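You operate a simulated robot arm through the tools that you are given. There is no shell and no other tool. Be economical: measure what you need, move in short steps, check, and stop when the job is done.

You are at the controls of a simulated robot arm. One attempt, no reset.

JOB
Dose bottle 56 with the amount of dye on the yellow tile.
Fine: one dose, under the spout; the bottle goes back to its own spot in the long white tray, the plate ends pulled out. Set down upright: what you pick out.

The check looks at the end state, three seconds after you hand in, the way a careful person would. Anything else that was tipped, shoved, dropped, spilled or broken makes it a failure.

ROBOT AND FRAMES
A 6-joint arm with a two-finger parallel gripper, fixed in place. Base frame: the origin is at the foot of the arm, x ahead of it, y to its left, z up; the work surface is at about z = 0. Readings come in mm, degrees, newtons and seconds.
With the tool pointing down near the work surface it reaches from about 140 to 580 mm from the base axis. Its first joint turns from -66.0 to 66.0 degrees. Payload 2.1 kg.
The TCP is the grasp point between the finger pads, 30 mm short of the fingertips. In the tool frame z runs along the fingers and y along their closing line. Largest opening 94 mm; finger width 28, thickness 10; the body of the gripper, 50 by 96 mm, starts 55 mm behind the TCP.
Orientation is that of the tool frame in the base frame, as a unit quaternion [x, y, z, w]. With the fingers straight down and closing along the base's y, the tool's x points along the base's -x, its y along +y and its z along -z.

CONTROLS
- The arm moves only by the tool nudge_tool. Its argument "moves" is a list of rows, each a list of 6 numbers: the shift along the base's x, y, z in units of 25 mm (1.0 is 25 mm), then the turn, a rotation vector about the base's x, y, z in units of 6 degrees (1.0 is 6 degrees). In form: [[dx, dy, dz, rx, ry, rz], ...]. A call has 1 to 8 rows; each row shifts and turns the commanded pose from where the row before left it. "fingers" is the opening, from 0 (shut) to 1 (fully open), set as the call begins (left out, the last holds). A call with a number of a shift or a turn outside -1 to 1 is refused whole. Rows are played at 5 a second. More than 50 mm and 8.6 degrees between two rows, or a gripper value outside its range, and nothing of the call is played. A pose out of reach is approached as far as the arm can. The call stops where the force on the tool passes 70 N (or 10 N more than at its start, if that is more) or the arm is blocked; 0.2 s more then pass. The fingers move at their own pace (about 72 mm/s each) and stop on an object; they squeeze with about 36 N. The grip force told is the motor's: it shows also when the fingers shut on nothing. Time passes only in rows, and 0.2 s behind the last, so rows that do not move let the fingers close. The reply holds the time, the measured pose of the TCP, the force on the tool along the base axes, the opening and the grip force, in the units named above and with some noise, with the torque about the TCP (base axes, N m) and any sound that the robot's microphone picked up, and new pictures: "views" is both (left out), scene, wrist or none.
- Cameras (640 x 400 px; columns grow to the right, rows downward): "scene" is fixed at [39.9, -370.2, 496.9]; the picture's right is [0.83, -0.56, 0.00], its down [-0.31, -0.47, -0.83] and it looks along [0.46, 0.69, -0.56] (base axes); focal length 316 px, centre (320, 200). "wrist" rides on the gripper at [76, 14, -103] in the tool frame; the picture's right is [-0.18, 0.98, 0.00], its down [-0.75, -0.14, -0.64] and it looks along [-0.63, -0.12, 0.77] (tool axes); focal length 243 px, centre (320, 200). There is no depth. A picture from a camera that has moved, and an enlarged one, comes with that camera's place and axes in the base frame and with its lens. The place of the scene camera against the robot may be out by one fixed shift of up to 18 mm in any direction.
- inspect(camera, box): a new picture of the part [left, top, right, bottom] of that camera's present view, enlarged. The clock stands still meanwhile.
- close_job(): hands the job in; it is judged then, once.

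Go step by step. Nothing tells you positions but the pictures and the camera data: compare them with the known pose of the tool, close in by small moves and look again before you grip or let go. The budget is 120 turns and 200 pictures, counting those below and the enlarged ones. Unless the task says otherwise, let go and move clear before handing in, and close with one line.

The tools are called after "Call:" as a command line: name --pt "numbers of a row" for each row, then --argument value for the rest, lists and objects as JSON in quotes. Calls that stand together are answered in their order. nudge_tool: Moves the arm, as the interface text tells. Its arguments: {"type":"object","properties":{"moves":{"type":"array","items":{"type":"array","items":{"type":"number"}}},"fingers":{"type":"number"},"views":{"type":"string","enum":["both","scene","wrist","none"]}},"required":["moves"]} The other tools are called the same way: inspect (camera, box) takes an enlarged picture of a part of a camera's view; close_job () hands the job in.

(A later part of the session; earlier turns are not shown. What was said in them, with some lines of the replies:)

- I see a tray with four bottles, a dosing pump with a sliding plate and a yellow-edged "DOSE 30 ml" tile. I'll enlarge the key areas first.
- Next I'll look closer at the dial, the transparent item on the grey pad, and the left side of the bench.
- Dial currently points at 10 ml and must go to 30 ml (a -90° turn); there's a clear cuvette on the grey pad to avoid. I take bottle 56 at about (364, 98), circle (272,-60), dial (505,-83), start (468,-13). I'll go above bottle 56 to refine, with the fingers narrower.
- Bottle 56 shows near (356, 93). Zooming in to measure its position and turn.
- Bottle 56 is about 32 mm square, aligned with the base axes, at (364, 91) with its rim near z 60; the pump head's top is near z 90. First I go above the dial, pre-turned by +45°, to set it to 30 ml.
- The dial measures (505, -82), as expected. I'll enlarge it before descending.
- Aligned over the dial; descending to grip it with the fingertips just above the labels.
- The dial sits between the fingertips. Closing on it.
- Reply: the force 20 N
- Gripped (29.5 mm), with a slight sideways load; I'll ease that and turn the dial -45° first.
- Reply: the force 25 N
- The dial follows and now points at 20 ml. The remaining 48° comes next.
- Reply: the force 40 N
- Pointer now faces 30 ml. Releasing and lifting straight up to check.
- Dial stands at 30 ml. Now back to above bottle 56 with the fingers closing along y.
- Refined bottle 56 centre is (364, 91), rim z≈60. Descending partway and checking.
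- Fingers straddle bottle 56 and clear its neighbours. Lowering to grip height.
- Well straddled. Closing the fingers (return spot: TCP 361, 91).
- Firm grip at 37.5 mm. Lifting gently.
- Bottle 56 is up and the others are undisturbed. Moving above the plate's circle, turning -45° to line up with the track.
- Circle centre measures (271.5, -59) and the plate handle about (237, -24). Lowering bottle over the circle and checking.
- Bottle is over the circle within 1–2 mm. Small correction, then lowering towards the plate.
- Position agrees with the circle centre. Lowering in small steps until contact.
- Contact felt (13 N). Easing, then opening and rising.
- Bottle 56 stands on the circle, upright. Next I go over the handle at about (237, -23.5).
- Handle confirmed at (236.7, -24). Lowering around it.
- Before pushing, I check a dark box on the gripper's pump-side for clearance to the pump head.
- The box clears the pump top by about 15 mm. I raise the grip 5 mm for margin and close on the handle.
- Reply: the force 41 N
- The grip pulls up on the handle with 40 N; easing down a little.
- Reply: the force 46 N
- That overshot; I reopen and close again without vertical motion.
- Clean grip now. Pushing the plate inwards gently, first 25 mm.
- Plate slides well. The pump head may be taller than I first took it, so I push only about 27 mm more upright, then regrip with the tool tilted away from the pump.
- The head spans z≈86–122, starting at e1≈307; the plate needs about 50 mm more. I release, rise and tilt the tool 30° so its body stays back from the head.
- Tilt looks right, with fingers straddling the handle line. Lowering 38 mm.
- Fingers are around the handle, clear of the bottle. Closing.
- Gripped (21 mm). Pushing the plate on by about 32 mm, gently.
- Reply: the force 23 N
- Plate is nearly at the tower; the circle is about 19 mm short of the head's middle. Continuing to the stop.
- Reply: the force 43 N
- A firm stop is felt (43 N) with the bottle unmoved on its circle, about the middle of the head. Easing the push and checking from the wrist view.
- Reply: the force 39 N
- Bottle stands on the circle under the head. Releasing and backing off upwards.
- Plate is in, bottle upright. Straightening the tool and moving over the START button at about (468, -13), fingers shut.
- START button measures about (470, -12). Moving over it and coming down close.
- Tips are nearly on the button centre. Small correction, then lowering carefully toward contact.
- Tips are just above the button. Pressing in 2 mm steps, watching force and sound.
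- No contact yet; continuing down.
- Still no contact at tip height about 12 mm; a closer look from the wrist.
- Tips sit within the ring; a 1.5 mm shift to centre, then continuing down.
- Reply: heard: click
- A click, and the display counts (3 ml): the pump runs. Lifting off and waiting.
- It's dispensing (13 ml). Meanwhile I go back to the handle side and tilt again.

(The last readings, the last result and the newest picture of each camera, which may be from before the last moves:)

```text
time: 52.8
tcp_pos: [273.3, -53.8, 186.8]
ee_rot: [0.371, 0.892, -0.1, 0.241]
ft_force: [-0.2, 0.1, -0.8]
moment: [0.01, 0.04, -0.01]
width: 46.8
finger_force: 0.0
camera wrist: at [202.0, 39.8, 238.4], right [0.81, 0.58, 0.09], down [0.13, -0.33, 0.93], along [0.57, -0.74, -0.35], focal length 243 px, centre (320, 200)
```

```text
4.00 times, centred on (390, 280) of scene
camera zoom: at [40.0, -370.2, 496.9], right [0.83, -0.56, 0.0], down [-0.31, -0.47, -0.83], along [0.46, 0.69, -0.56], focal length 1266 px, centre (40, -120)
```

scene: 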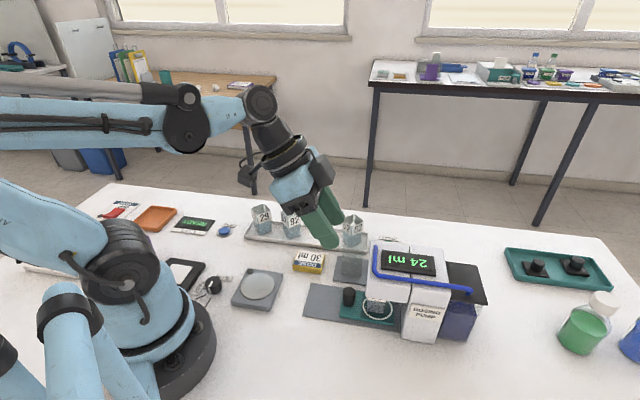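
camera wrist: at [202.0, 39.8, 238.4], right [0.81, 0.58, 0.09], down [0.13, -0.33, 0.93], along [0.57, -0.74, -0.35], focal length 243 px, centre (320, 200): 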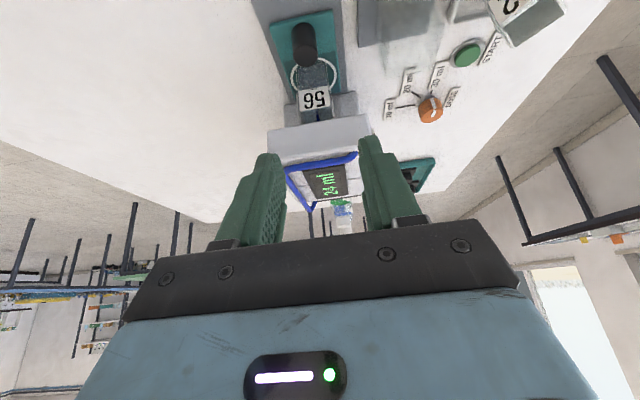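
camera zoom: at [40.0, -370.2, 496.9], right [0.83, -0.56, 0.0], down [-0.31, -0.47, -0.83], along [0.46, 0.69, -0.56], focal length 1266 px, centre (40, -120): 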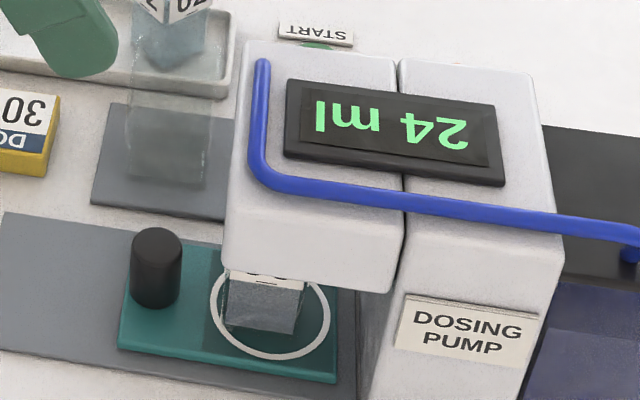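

24 ml and counting. Descending toward the handle while it finishes.

Call:
nudge_tool --pt "0 0 0 0 0 0" --pt "0 0 0 0 0 0" --pt "0.2 -0.3 -1 0 0 0" --pt "0.35 -0.45 -1 0 0 0" --pt "0.5 -0.62 -1 0 0 0" --pt "0 0 -0.9 0 0 0" --pt "0 0 0 0 0 0" --fingers 0.5

Call:
inspect --camera "scene" --box '[290, 210, 450, 340]'

Call:
inspect --camera "wrist" --box '[220, 50, 420, 210]'

```text
time: 54.4
tcp_pos: [299.8, -88.4, 88.4]
ee_rot: [0.371, 0.892, -0.1, 0.239]
ft_force: [1.0, 0.0, -0.7]
moment: [0.03, -0.03, -0.02]
width: 47.0
finger_force: 0.0
camera wrist: at [228.9, 5.6, 140.4], right [0.81, 0.58, 0.09], down [0.13, -0.33, 0.93], along [0.57, -0.74, -0.35], focal length 243 px, centre (320, 200)
```

scene: 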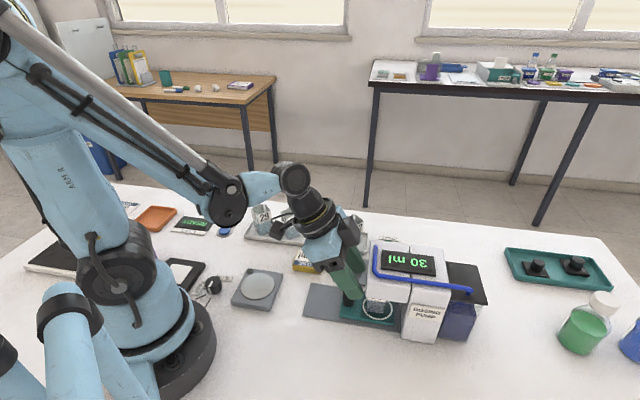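
wrist: 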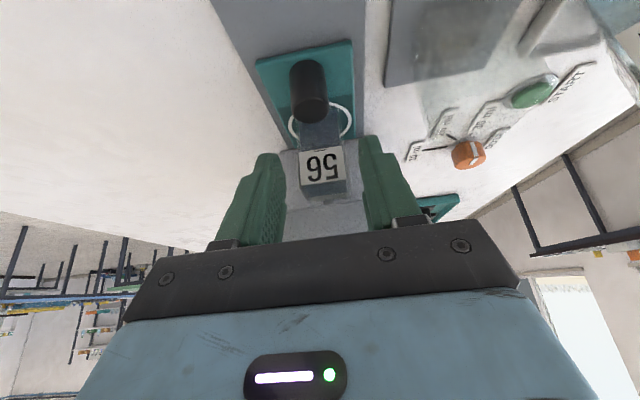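

```text
3.08 times, centred on (370, 275) of scene
camera zoom: at [39.9, -370.2, 496.9], right [0.83, -0.56, 0.0], down [-0.31, -0.47, -0.83], along [0.46, 0.69, -0.56], focal length 973 px, centre (166, -31)
```

zoom: 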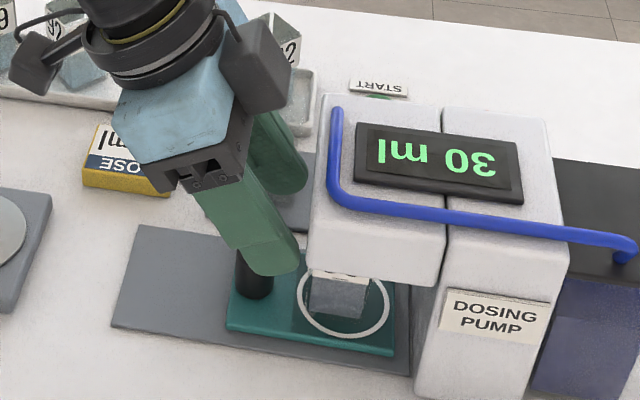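

```text
2.50 times, centred on (320, 130) of wrist
camera zoom: at [228.9, 5.6, 140.4], right [0.81, 0.58, 0.09], down [0.13, -0.33, 0.93], along [0.57, -0.74, -0.35], focal length 606 px, centre (320, 375)
```

zoom: 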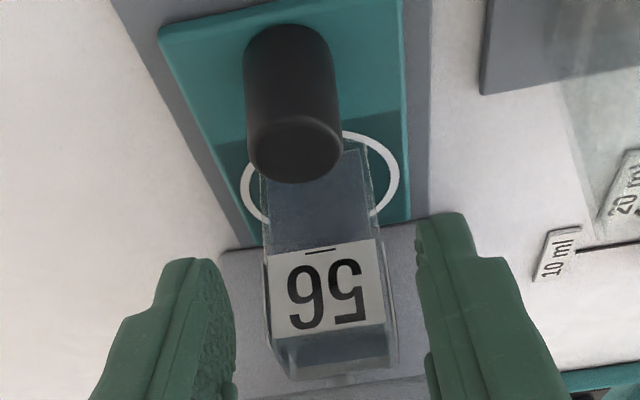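

Display holds at 30 ml. Lowering around the handle.

Call:
nudge_tool --pt "0 0 -0.6 0 0 0" --pt "0 0 -0.6 0 0 0" --pt "0 0 -0.38 0 0 0" --pt "0 0 0 0 0 0" --fingers 0.5

Call:
inspect --camera "scene" --box '[290, 210, 450, 340]'

```text
time: 55.4
tcp_pos: [300.5, -85.2, 50.7]
ee_rot: [0.371, 0.892, -0.1, 0.238]
ft_force: [0.5, 0.3, -0.7]
moment: [-0.01, -0.01, 0.02]
width: 47.2
finger_force: 0.0
camera wrist: at [228.9, 6.5, 101.5], right [0.81, 0.58, 0.09], down [0.13, -0.33, 0.93], along [0.57, -0.74, -0.35], focal length 243 px, centre (320, 200)
```

scene: 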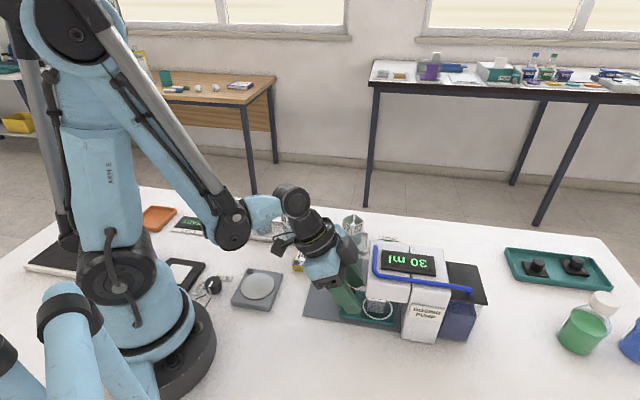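
wrist: 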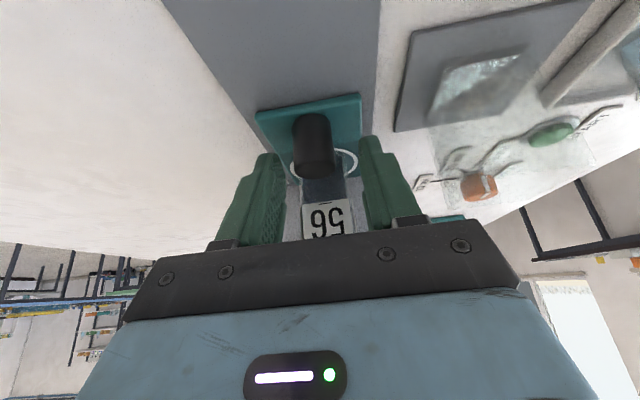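

```text
3.08 times, centred on (370, 275) of scene
camera zoom: at [39.9, -370.2, 496.9], right [0.83, -0.56, 0.0], down [-0.31, -0.47, -0.83], along [0.46, 0.69, -0.56], focal length 973 px, centre (166, -31)
```

zoom: 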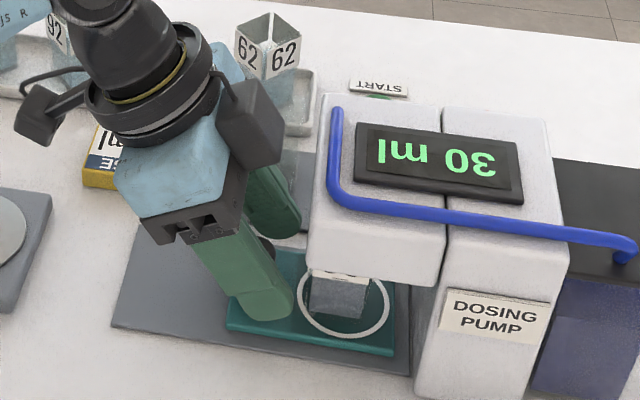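

Slight shift to centre on the handle, then closing.

Call:
nudge_tool --pt "-0.05 -0.03 -0.04 0 0 0" --pt "0 0 0 0 0 0" --fingers 0.5 --views "none"

Call:
nudge_tool --pt "0 0 0 0 0 0" --pt "0 0 0 0 0 0" --pt "0 0 0 0 0 0" --fingers 0.0 --views "wrist"

```text
time: 56.0
tcp_pos: [299.7, -86.9, 48.7]
ee_rot: [0.37, 0.892, -0.1, 0.239]
ft_force: [-0.3, -0.3, 0.0]
moment: [0.04, -0.05, -0.01]
width: 47.1
finger_force: 0.1
```

```text
time: 56.8
tcp_pos: [298.5, -87.5, 49.2]
ee_rot: [0.37, 0.892, -0.099, 0.238]
ft_force: [-2.9, -2.5, -2.6]
moment: [-0.05, -0.24, 0.1]
width: 21.7
finger_force: 44.8
camera wrist: at [227.6, 5.7, 100.5], right [0.81, 0.58, 0.09], down [0.13, -0.33, 0.93], along [0.57, -0.74, -0.35], focal length 243 px, centre (320, 200)
```

wrist: 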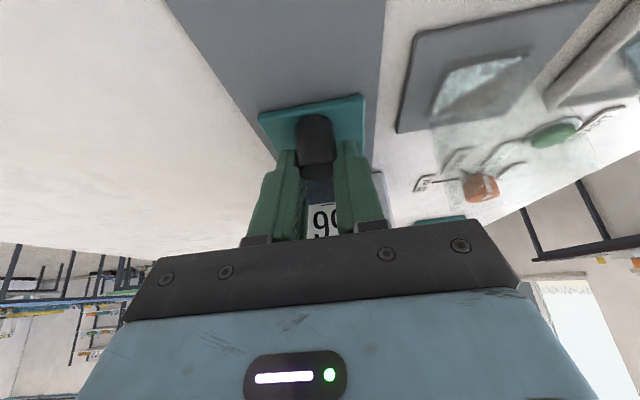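

Gripped cleanly. Pulling the plate out about 45 mm, gently.

Call:
nudge_tool --pt "-0.06 0.06 0 0 0 0" --pt "-0.12 0.12 0 0 0 0" --pt "-0.2 0.2 0 0 0 0" --pt "-0.25 0.25 0 0 0 0" --pt "-0.25 0.25 0 0 0 0" --pt "-0.2 0.2 0 0 0 0" --pt "-0.12 0.12 0 0 0 0" --pt "-0.06 0.06 0 0 0 0" --fingers 0.0

Call:
inspect --camera "scene" --box '[270, 210, 430, 340]'

```text
time: 58.6
tcp_pos: [268.7, -56.7, 48.2]
ee_rot: [0.37, 0.892, -0.101, 0.24]
ft_force: [-6.9, -8.5, 38.6]
moment: [-0.01, -0.19, -0.01]
width: 21.8
finger_force: 44.8
camera wrist: at [196.7, 36.7, 99.8], right [0.81, 0.58, 0.09], down [0.13, -0.33, 0.93], along [0.57, -0.74, -0.34], focal length 243 px, centre (320, 200)
```

scene: 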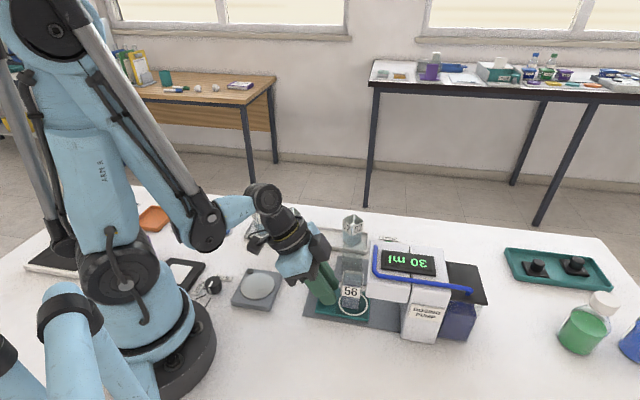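
wrist: 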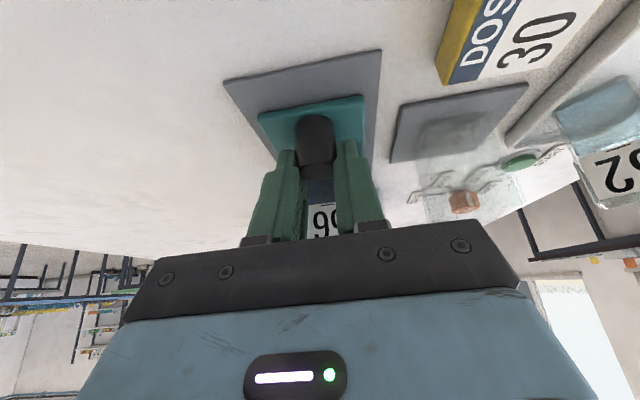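

```text
3.08 times, centred on (350, 275) of scene
camera zoom: at [39.8, -370.1, 496.9], right [0.83, -0.56, 0.0], down [-0.31, -0.47, -0.83], along [0.46, 0.69, -0.56], focal length 973 px, centre (228, -31)
```

zoom: 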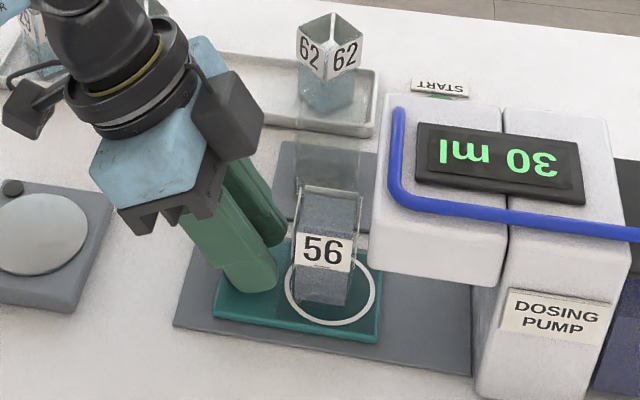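

Half out, bottle dosed and upright. Releasing, rising and straightening for the rest of the pull.

Call:
nudge_tool --pt "0 0 0.02 0 0 0" --pt "0 0 0 0 0 0" --fingers 0.5 --views "none"

Call:
nudge_tool --pt "0 0 0.6 0 0 0" --pt "0 0 0.9 0 0 0" --pt "0.05 -0.05 0 0.707 0.707 0" --pt "0.05 -0.05 0 0.707 0.707 0" --pt "0.05 -0.05 0 0.707 0.707 0" --pt "0.05 -0.05 0 0.707 0.707 0" --pt "0.05 -0.05 0 0.707 0.707 0" --pt "0 0 0 0 0 0" --fingers 0.5

Call:
inspect --camera "wrist" --box '[220, 40, 420, 200]'

```text
time: 59.2
tcp_pos: [266.8, -55.6, 48.6]
ee_rot: [0.371, 0.892, -0.099, 0.239]
ft_force: [-0.7, 0.5, -0.6]
moment: [-0.01, 0.0, -0.01]
width: 47.0
finger_force: 0.1
```

```text
time: 61.0
tcp_pos: [273.4, -62.4, 85.7]
ee_rot: [0.382, 0.924, -0.001, -0.001]
ft_force: [0.9, -0.9, -0.5]
moment: [-0.01, -0.03, -0.03]
width: 46.9
finger_force: 0.1
camera wrist: at [231.5, 1.8, 190.0], right [0.83, 0.56, 0.0], down [0.43, -0.63, 0.64], along [0.36, -0.53, -0.77], focal length 243 px, centre (320, 200)
```

scene: 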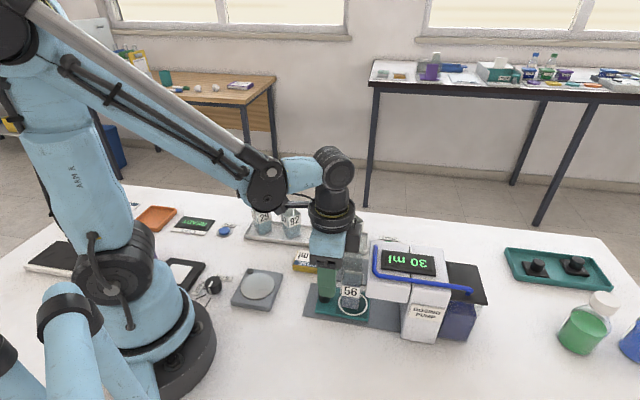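
wrist: 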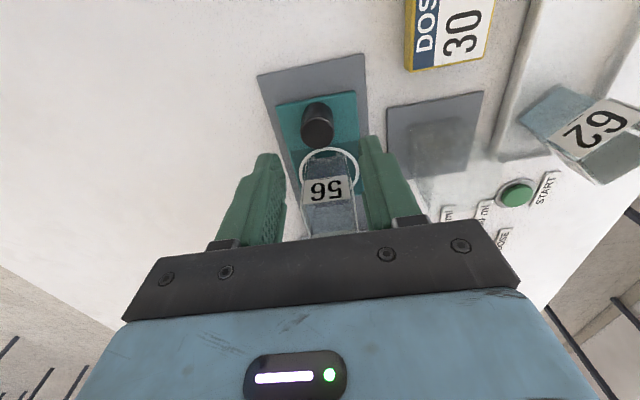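

```text
2.50 times, centred on (320, 120) of wrist
camera zoom: at [231.5, 1.8, 190.0], right [0.83, 0.56, 0.0], down [0.43, -0.63, 0.64], along [0.36, -0.53, -0.77], focal length 606 px, centre (320, 400)
```

zoom: 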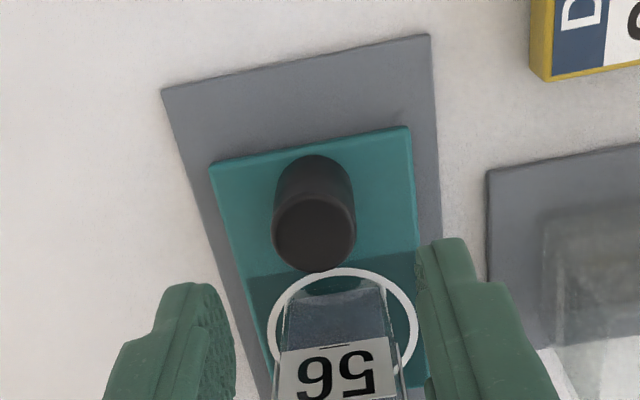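

The handle is at about (269, -56); shifting back 8 mm, then lowering.

Call:
nudge_tool --pt "-0.2 0.24 0 0 0 0" --pt "0 0 -0.6 0 0 0" --pt "0 0 -0.6 0 0 0" --pt "0 0 -0.25 0 0 0" --pt "0 0 0 0 0 0" --fingers 0.5 --views "wrist"

Call:
nudge_tool --pt "0 0 0 0 0 0" --pt "0 0 0 0 0 0" --pt "0 0 0 0 0 0" --fingers 0.0 --views "wrist"

```text
time: 62.2
tcp_pos: [268.6, -54.9, 49.8]
ee_rot: [0.382, 0.924, -0.001, 0.001]
ft_force: [0.4, -0.1, 0.2]
moment: [0.0, -0.03, 0.01]
width: 46.8
finger_force: 0.0
camera wrist: at [226.2, 8.5, 153.7], right [0.83, 0.56, 0.0], down [0.43, -0.63, 0.64], along [0.36, -0.53, -0.77], focal length 243 px, centre (320, 200)
```

wrist: 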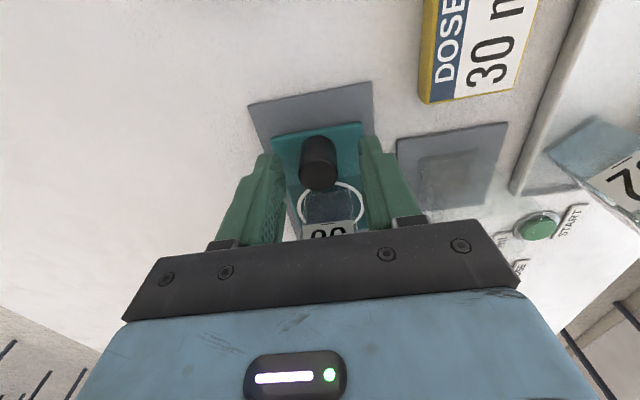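

```text
time: 63.0
tcp_pos: [267.3, -56.2, 49.7]
ee_rot: [0.383, 0.924, -0.002, 0.0]
ft_force: [-10.4, -10.9, -3.9]
moment: [-0.12, -0.03, 0.03]
width: 21.5
finger_force: 45.0
camera wrist: at [225.7, 8.1, 153.7], right [0.83, 0.56, 0.0], down [0.43, -0.63, 0.64], along [0.36, -0.53, -0.77], focal length 243 px, centre (320, 200)
```

wrist: 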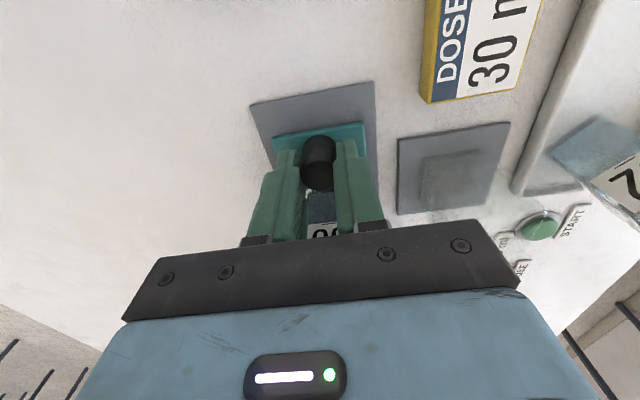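

Gripped. Pulling the remaining ~45 mm out to the end stop.

Call:
nudge_tool --pt "-0.03 -0.03 0 0 0 0" --pt "-0.08 0.08 0 0 0 0" --pt "-0.16 0.16 0 0 0 0" --pt "-0.24 0.24 0 0 0 0" --pt "-0.26 0.26 0 0 0 0" --pt "-0.24 0.24 0 0 0 0" --pt "-0.16 0.16 0 0 0 0" --pt "-0.08 0.08 0 0 0 0" --fingers 0.0

Call:
inspect --camera "scene" --box '[260, 210, 420, 340]'

```text
time: 64.8
tcp_pos: [237.3, -27.0, 50.3]
ee_rot: [0.383, 0.924, 0.0, 0.001]
ft_force: [-2.1, -3.0, -40.8]
moment: [-0.05, -0.16, -0.02]
width: 21.7
finger_force: 45.2
camera wrist: at [194.9, 38.3, 153.9], right [0.83, 0.56, 0.0], down [0.43, -0.63, 0.64], along [0.36, -0.53, -0.77], focal length 243 px, centre (320, 200)
```

scene: 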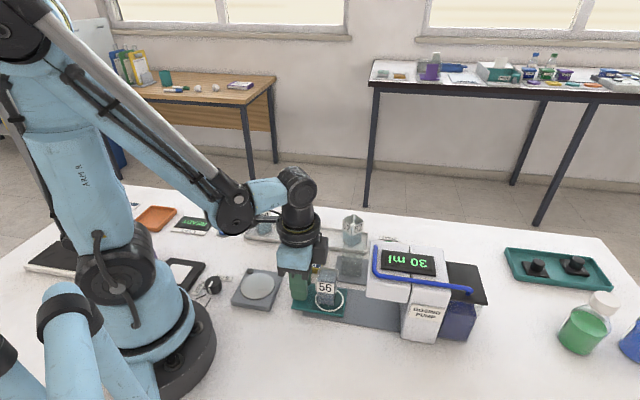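
wrist: 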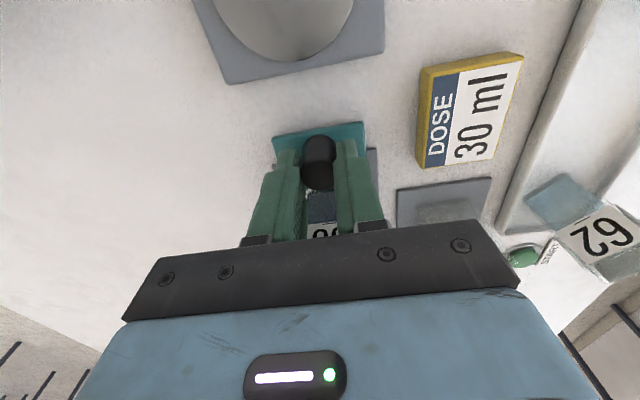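

```text
3.08 times, centred on (340, 275) of scene
camera zoom: at [40.0, -370.2, 496.8], right [0.83, -0.56, 0.0], down [-0.31, -0.47, -0.83], along [0.46, 0.69, -0.56], focal length 973 px, centre (258, -31)
```

zoom: 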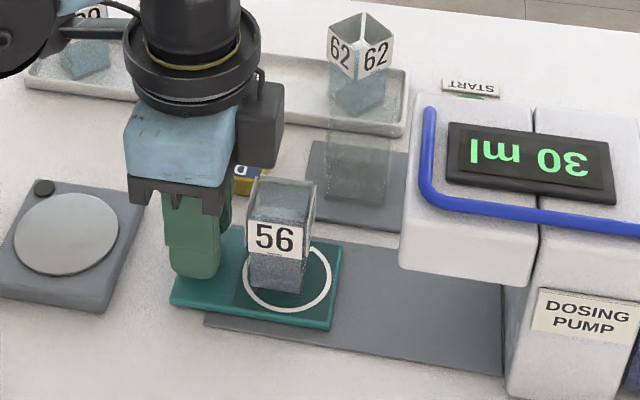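

Almost fully out; a last few mm toward the stop.

Call:
nudge_tool --pt "-0.05 0.05 -0.01 0 0 0" --pt "-0.05 0.05 0 0 0 0" --pt "0 0 0 0 0 0" --fingers 0.0 --views "none"

```text
time: 65.6
tcp_pos: [235.4, -23.5, 50.6]
ee_rot: [0.384, 0.924, -0.001, 0.0]
ft_force: [-0.9, -3.3, -13.1]
moment: [0.19, 0.25, 0.06]
width: 21.6
finger_force: 45.3
```

Plate is back at its original outer position. Releasing and rising, then over the bottle.

Call:
nudge_tool --pt "0 0 0 0 0 0" --pt "0 0 0 0 0 0" --pt "0 0 0.7 0 0 0" --pt "0 0 1 0 0 0" --pt "0 0 1 0 0 0" --pt "0.45 -0.45 0 0 0 0" --pt "0.45 -0.45 0 0 0 0" --pt "0.43 -0.46 0 0 0 0" --fingers 0.55

Call:
inspect --camera "wrist" --box '[200, 0, 440, 200]'

```text
time: 67.4
tcp_pos: [268.3, -57.7, 116.0]
ee_rot: [0.382, 0.924, -0.002, 0.0]
ft_force: [-0.2, -0.4, 0.2]
moment: [-0.01, 0.0, -0.01]
width: 51.7
finger_force: 0.1
camera wrist: at [225.6, 6.3, 220.9], right [0.83, 0.56, 0.0], down [0.43, -0.63, 0.64], along [0.36, -0.53, -0.77], focal length 243 px, centre (320, 200)
```

scene: 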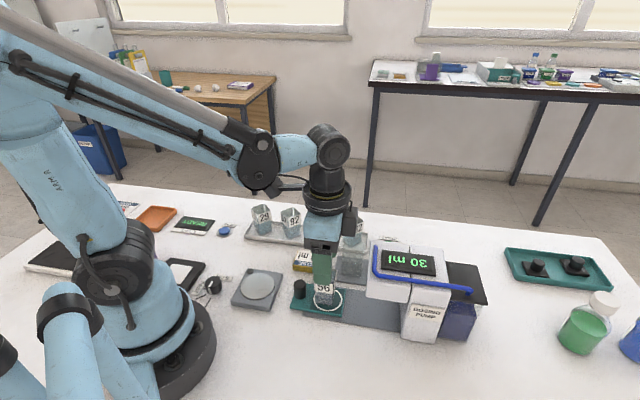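
wrist: 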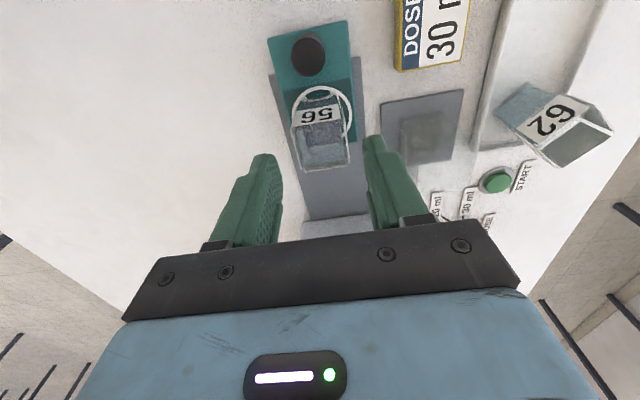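

```text
2.00 times, centred on (320, 100) of wrist
camera zoom: at [225.6, 6.3, 220.9], right [0.83, 0.56, 0.0], down [0.43, -0.63, 0.64], along [0.36, -0.53, -0.77], focal length 485 px, centre (320, 400)
```

zoom: 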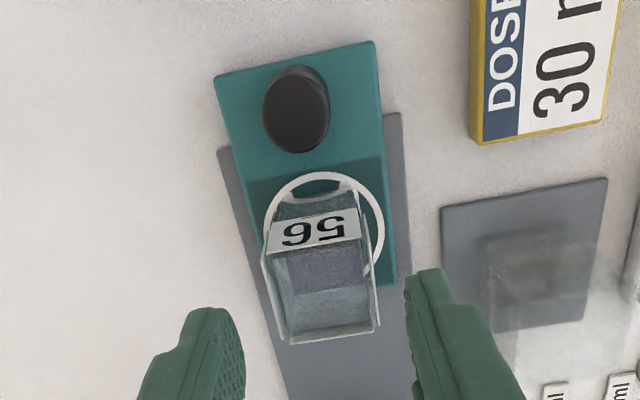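

Bottle sits as I left it, relative to the plate. Lowering to grip it.

Call:
nudge_tool --pt "0.03 0.01 -0.8 0 0 0" --pt "0 0 -0.8 0 0 0" --pt "0 0 -0.7 0 0 0" --pt "0 0 -0.26 0 0 0" --pt "0 0 0 0 0 0" --fingers 0.55 --views "wrist"

Call:
nudge_tool --pt "0 0 0 0 0 0" --pt "0 0 0 0 0 0" --pt "0 0 0 0 0 0" --fingers 0.0 --views "wrist"

```text
time: 68.6
tcp_pos: [268.5, -57.8, 53.8]
ee_rot: [0.384, 0.923, 0.0, 0.0]
ft_force: [0.6, 0.3, -0.6]
moment: [0.01, 0.03, 0.01]
width: 51.6
finger_force: 0.1
camera wrist: at [226.6, 6.3, 156.9], right [0.83, 0.56, 0.0], down [0.43, -0.63, 0.64], along [0.36, -0.53, -0.77], focal length 243 px, centre (320, 200)
```

wrist: 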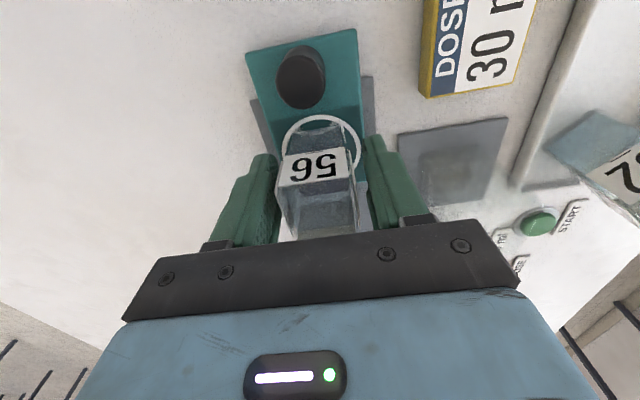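

```text
time: 69.4
tcp_pos: [268.7, -57.0, 52.6]
ee_rot: [0.384, 0.923, -0.001, 0.0]
ft_force: [-0.2, -0.5, 0.6]
moment: [-0.01, -0.02, -0.01]
width: 37.2
finger_force: 36.7
camera wrist: at [226.6, 6.3, 157.0], right [0.83, 0.56, 0.0], down [0.43, -0.63, 0.64], along [0.36, -0.53, -0.77], focal length 243 px, centre (320, 200)
```

wrist: 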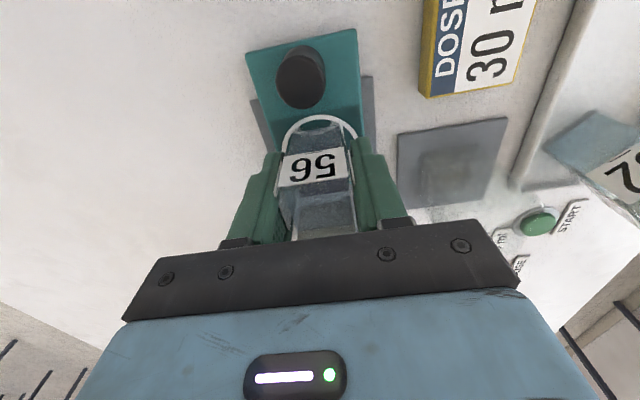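

Firm hold at 37 mm. Lifting slowly.

Call:
nudge_tool --pt "0 0 0.2 0 0 0" --pt "0 0 0.4 0 0 0" --pt "0 0 0.5 0 0 0" --pt "0 0 0.6 0 0 0" --pt "0 0 0.6 0 0 0" --pt "0 0 0.5 0 0 0" --pt "0 0 0.4 0 0 0" --pt "0 0 0.2 0 0 0" --fingers 0.0 --views "scene"

Call:
inspect --camera "scene" --box '[250, 200, 410, 330]'

```text
time: 71.2
tcp_pos: [270.6, -58.4, 139.1]
ee_rot: [0.384, 0.923, -0.001, -0.001]
ft_force: [-0.6, -0.6, -0.8]
moment: [-0.02, 0.0, 0.01]
width: 37.5
finger_force: 36.7
```

scene: 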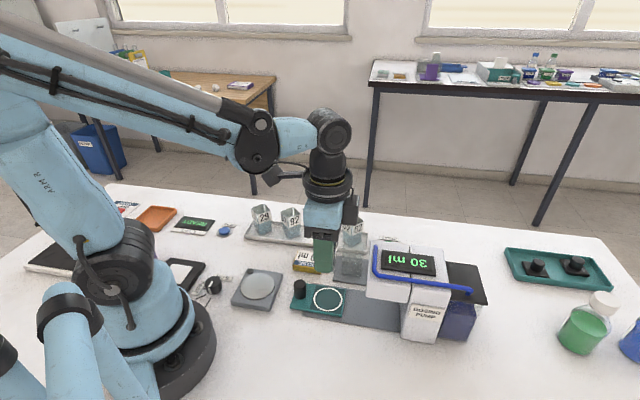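

```text
3.08 times, centred on (330, 265) of scene
camera zoom: at [39.9, -370.2, 496.9], right [0.83, -0.56, 0.0], down [-0.31, -0.47, -0.83], along [0.46, 0.69, -0.56], focal length 973 px, centre (289, 0)
```

zoom: 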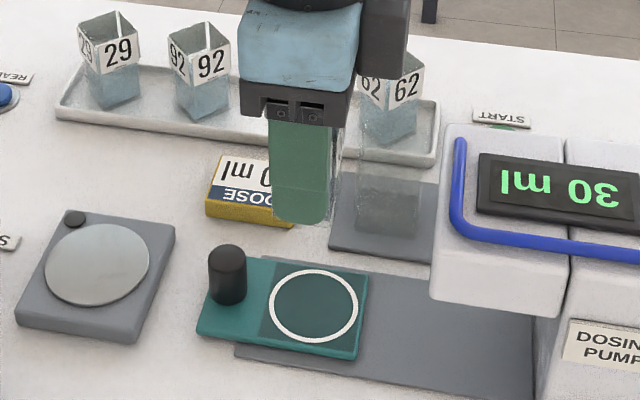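

No spill on the plate. Carrying the bottle back over its tray spot.

Call:
nudge_tool --pt "0.3 0.5 0 0 0 0.6" --pt "0.46 0.74 0 0 0 0.95" --pt "0.52 0.84 0 0 0 1" --pt "0.54 0.86 0 0 0 1" --pt "0.54 0.86 0 0 0 1" --pt "0.52 0.84 0 0 0 1" --pt "0.5 0.78 0 0 0 1" --pt "0.3 0.5 0 0 0 0.95" --fingers 0.0

Call:
inspect --camera "wrist" --box '[220, 20, 420, 200]'

```text
time: 73.0
tcp_pos: [361.6, 91.0, 138.5]
ee_rot: [-0.001, 1.0, -0.001, 0.0]
ft_force: [-0.3, 0.2, -0.6]
moment: [-0.01, 0.02, 0.02]
width: 37.6
finger_force: 36.0
camera wrist: at [285.7, 104.7, 241.7], right [0.18, 0.98, 0.0], down [0.75, -0.14, 0.64], along [0.63, -0.12, -0.77], focal length 243 px, centre (320, 200)
```

scene: 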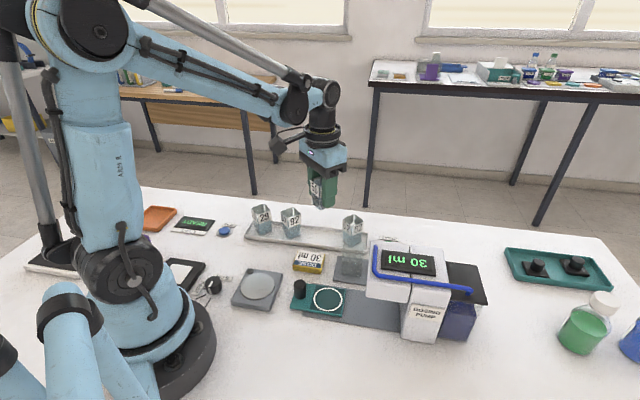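
wrist: 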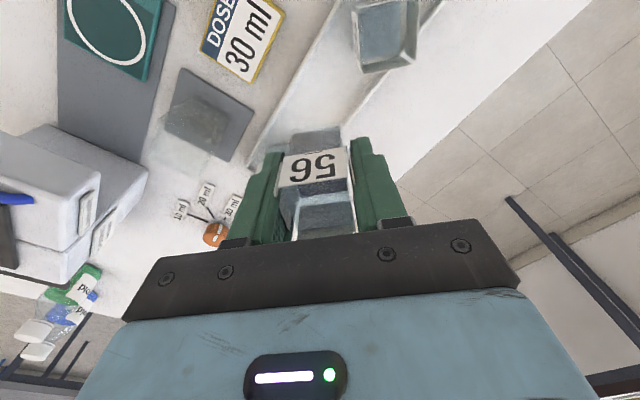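

```text
2.22 times, centred on (320, 110) of wrist
camera zoom: at [285.7, 104.7, 241.7], right [0.18, 0.98, 0.0], down [0.75, -0.14, 0.64], along [0.63, -0.12, -0.77], focal length 539 px, centre (320, 400)
```

zoom: 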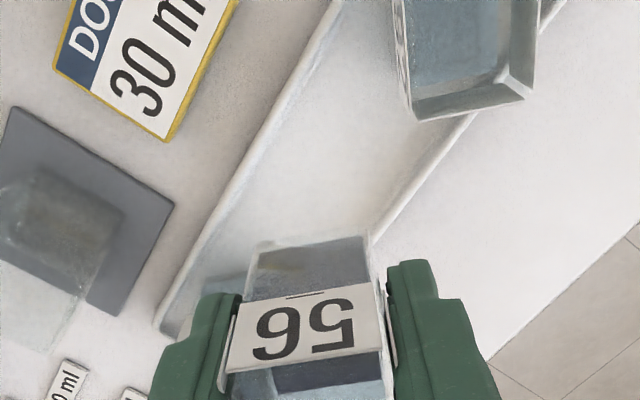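

Right above its spot with the same pose as at pick-up. Lowering slowly.

Call:
nudge_tool --pt "0 0 -0.3 0 0 0" --pt "0 0 -0.6 0 0 0" --pt "0 0 -0.7 0 0 0" --pt "0 0 -0.7 0 0 0" --pt "0 0 -0.6 0 0 0" --pt "0 0 -0.4 0 0 0" --pt "0 0 -0.1 0 0 0" --pt "0 0 0 0 0 0" --fingers 0.0

Call:
inspect --camera "scene" --box '[240, 160, 400, 270]'

```text
time: 74.8
tcp_pos: [361.5, 90.7, 52.3]
ee_rot: [0.001, 1.0, -0.001, 0.0]
ft_force: [-0.6, -0.8, -0.6]
moment: [-0.01, 0.0, 0.0]
width: 37.2
finger_force: 35.7
camera wrist: at [286.0, 104.7, 156.7], right [0.18, 0.98, 0.0], down [0.75, -0.14, 0.64], along [0.63, -0.12, -0.77], focal length 243 px, centre (320, 200)
```

scene: 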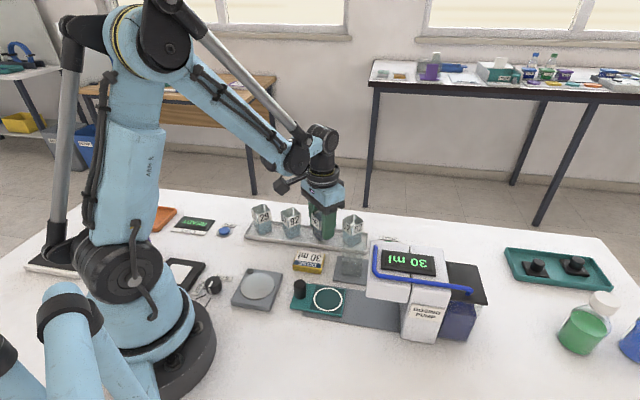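
wrist: 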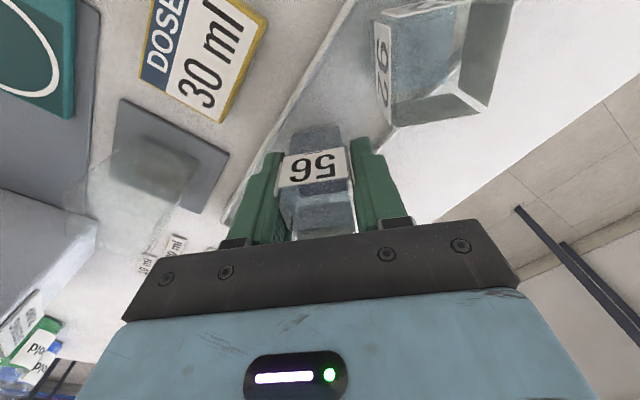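

```text
3.64 times, centred on (320, 215) of scene
camera zoom: at [39.9, -370.2, 496.9], right [0.83, -0.56, 0.0], down [-0.31, -0.47, -0.83], along [0.46, 0.69, -0.56], focal length 1150 px, centre (320, 146)
```

zoom: 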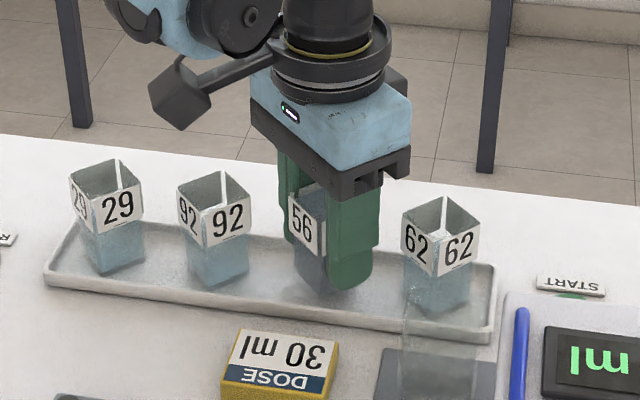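

Clear on all sides. Last few millimetres until contact.

Call:
nudge_tool --pt "0 0 -0.08 0 0 0" --pt "0 0 -0.06 0 0 0" --pt "0 0 -0.04 0 0 0" --pt "0 0 0 0 0 0" --fingers 0.0 --views "none"

```text
time: 75.8
tcp_pos: [361.2, 90.8, 50.1]
ee_rot: [0.001, 1.0, -0.002, 0.0]
ft_force: [0.1, 0.2, -0.3]
moment: [-0.02, 0.0, -0.02]
width: 37.4
finger_force: 36.1
```

Call:
nudge_tool --pt "0 0 -0.06 0 0 0" --pt "0 0 -0.04 0 0 0" --pt "0 0 0 0 0 0" --fingers 0.0 --views "none"

```text
time: 76.6
tcp_pos: [361.7, 90.3, 46.7]
ee_rot: [0.001, 1.0, -0.001, 0.001]
ft_force: [-1.6, 0.0, 32.9]
moment: [0.01, 0.01, 0.0]
width: 37.5
finger_force: 36.4
```

Contact with the tray (33 N). Easing slightly, then opening and rising.

Call:
nudge_tool --pt "0 0 0.03 0 0 0" --pt "0 0 0 0 0 0" --fingers 0.0 --views "none"

Call:
nudge_tool --pt "0 0 0 0 0 0" --pt "0 0 0 0 0 0" --pt "0 0 0.3 0 0 0" --pt "0 0 0.7 0 0 0" --pt "0 0 0.9 0 0 0" --pt "0 0 1 0 0 0" --pt "0 0 1 0 0 0" --pt "0 0 1 0 0 0" --fingers 0.53

Call:
inspect --camera "scene" --box '[230, 190, 390, 290]'

Call:
inspect --camera "wrist" --box '[220, 20, 420, 200]'

Call:
inspect --camera "scene" --box '[280, 230, 500, 350]'

```text
time: 77.2
tcp_pos: [361.9, 90.1, 46.7]
ee_rot: [0.0, 1.0, -0.001, 0.0]
ft_force: [-2.4, 0.6, 6.4]
moment: [0.01, -0.05, 0.03]
width: 37.6
finger_force: 35.9
```

```text
time: 79.0
tcp_pos: [362.5, 90.2, 169.8]
ee_rot: [0.001, 1.0, 0.0, 0.0]
ft_force: [0.0, 0.1, 0.4]
moment: [0.0, -0.01, 0.02]
width: 50.1
finger_force: 0.1
camera wrist: at [286.6, 104.2, 273.5], right [0.18, 0.98, 0.0], down [0.75, -0.14, 0.64], along [0.63, -0.12, -0.77], focal length 243 px, centre (320, 200)
```

scene: 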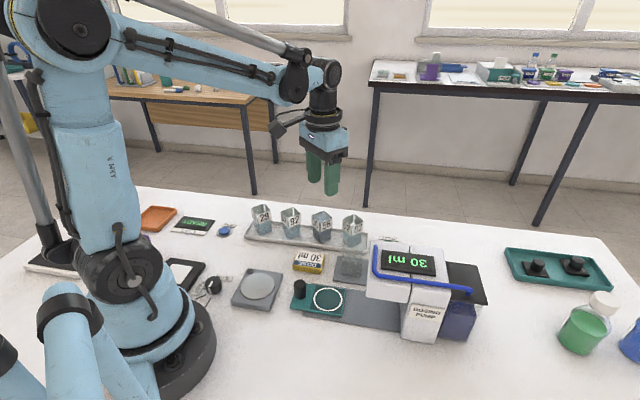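
wrist: 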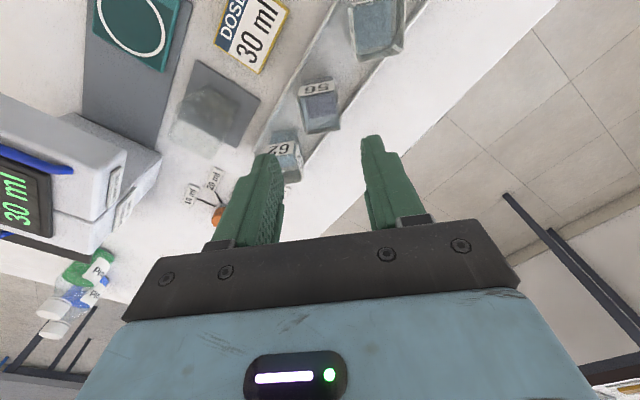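

```text
4.00 times, centred on (310, 240) of scene
camera zoom: at [39.9, -370.2, 496.9], right [0.83, -0.56, 0.0], down [-0.31, -0.47, -0.83], along [0.46, 0.69, -0.56], focal length 1266 px, centre (360, 40)
```

zoom: 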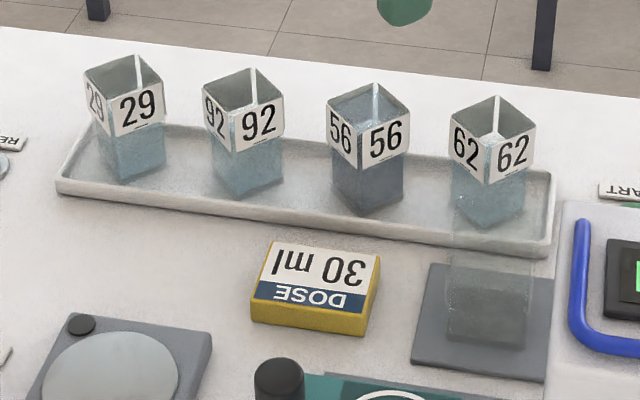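

```text
2.22 times, centred on (320, 110) of wrist
camera zoom: at [286.6, 104.2, 273.5], right [0.18, 0.98, 0.0], down [0.75, -0.14, 0.64], along [0.63, -0.12, -0.77], focal length 539 px, centre (320, 400)
```

zoom: 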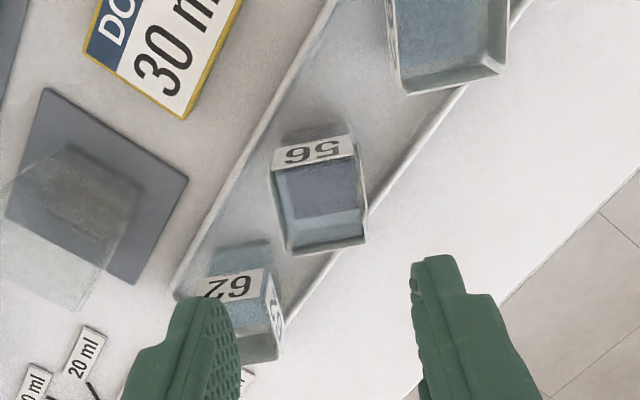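

```text
2.91 times, centred on (390, 290) of scene
camera zoom: at [39.9, -370.2, 496.9], right [0.83, -0.56, 0.0], down [-0.31, -0.47, -0.83], along [0.46, 0.69, -0.56], focal length 920 px, centre (116, -62)
```

zoom: 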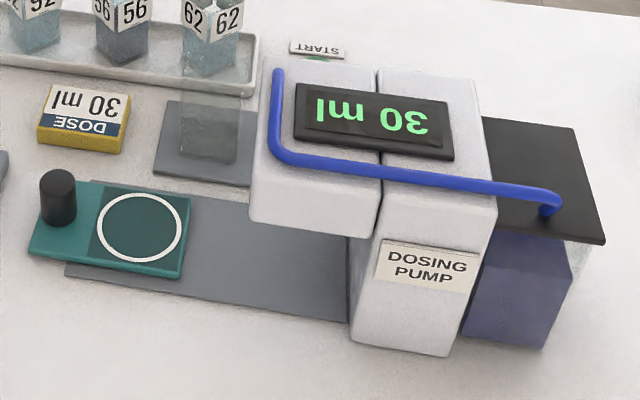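

Bottle 56 stands upright in its own tray spot with the dye in it. The display reads 30 ml, the plate is fully out and nothing else has moved. The gripper is clear, so I'm handing in.

Call:
close_job

```text
The job is handed in.
```

Bottle 56 got a single 30 ml dose under the spout and is back upright in its own tray spot, with the plate pulled out and no spill or displaced item visible in the final pictures.
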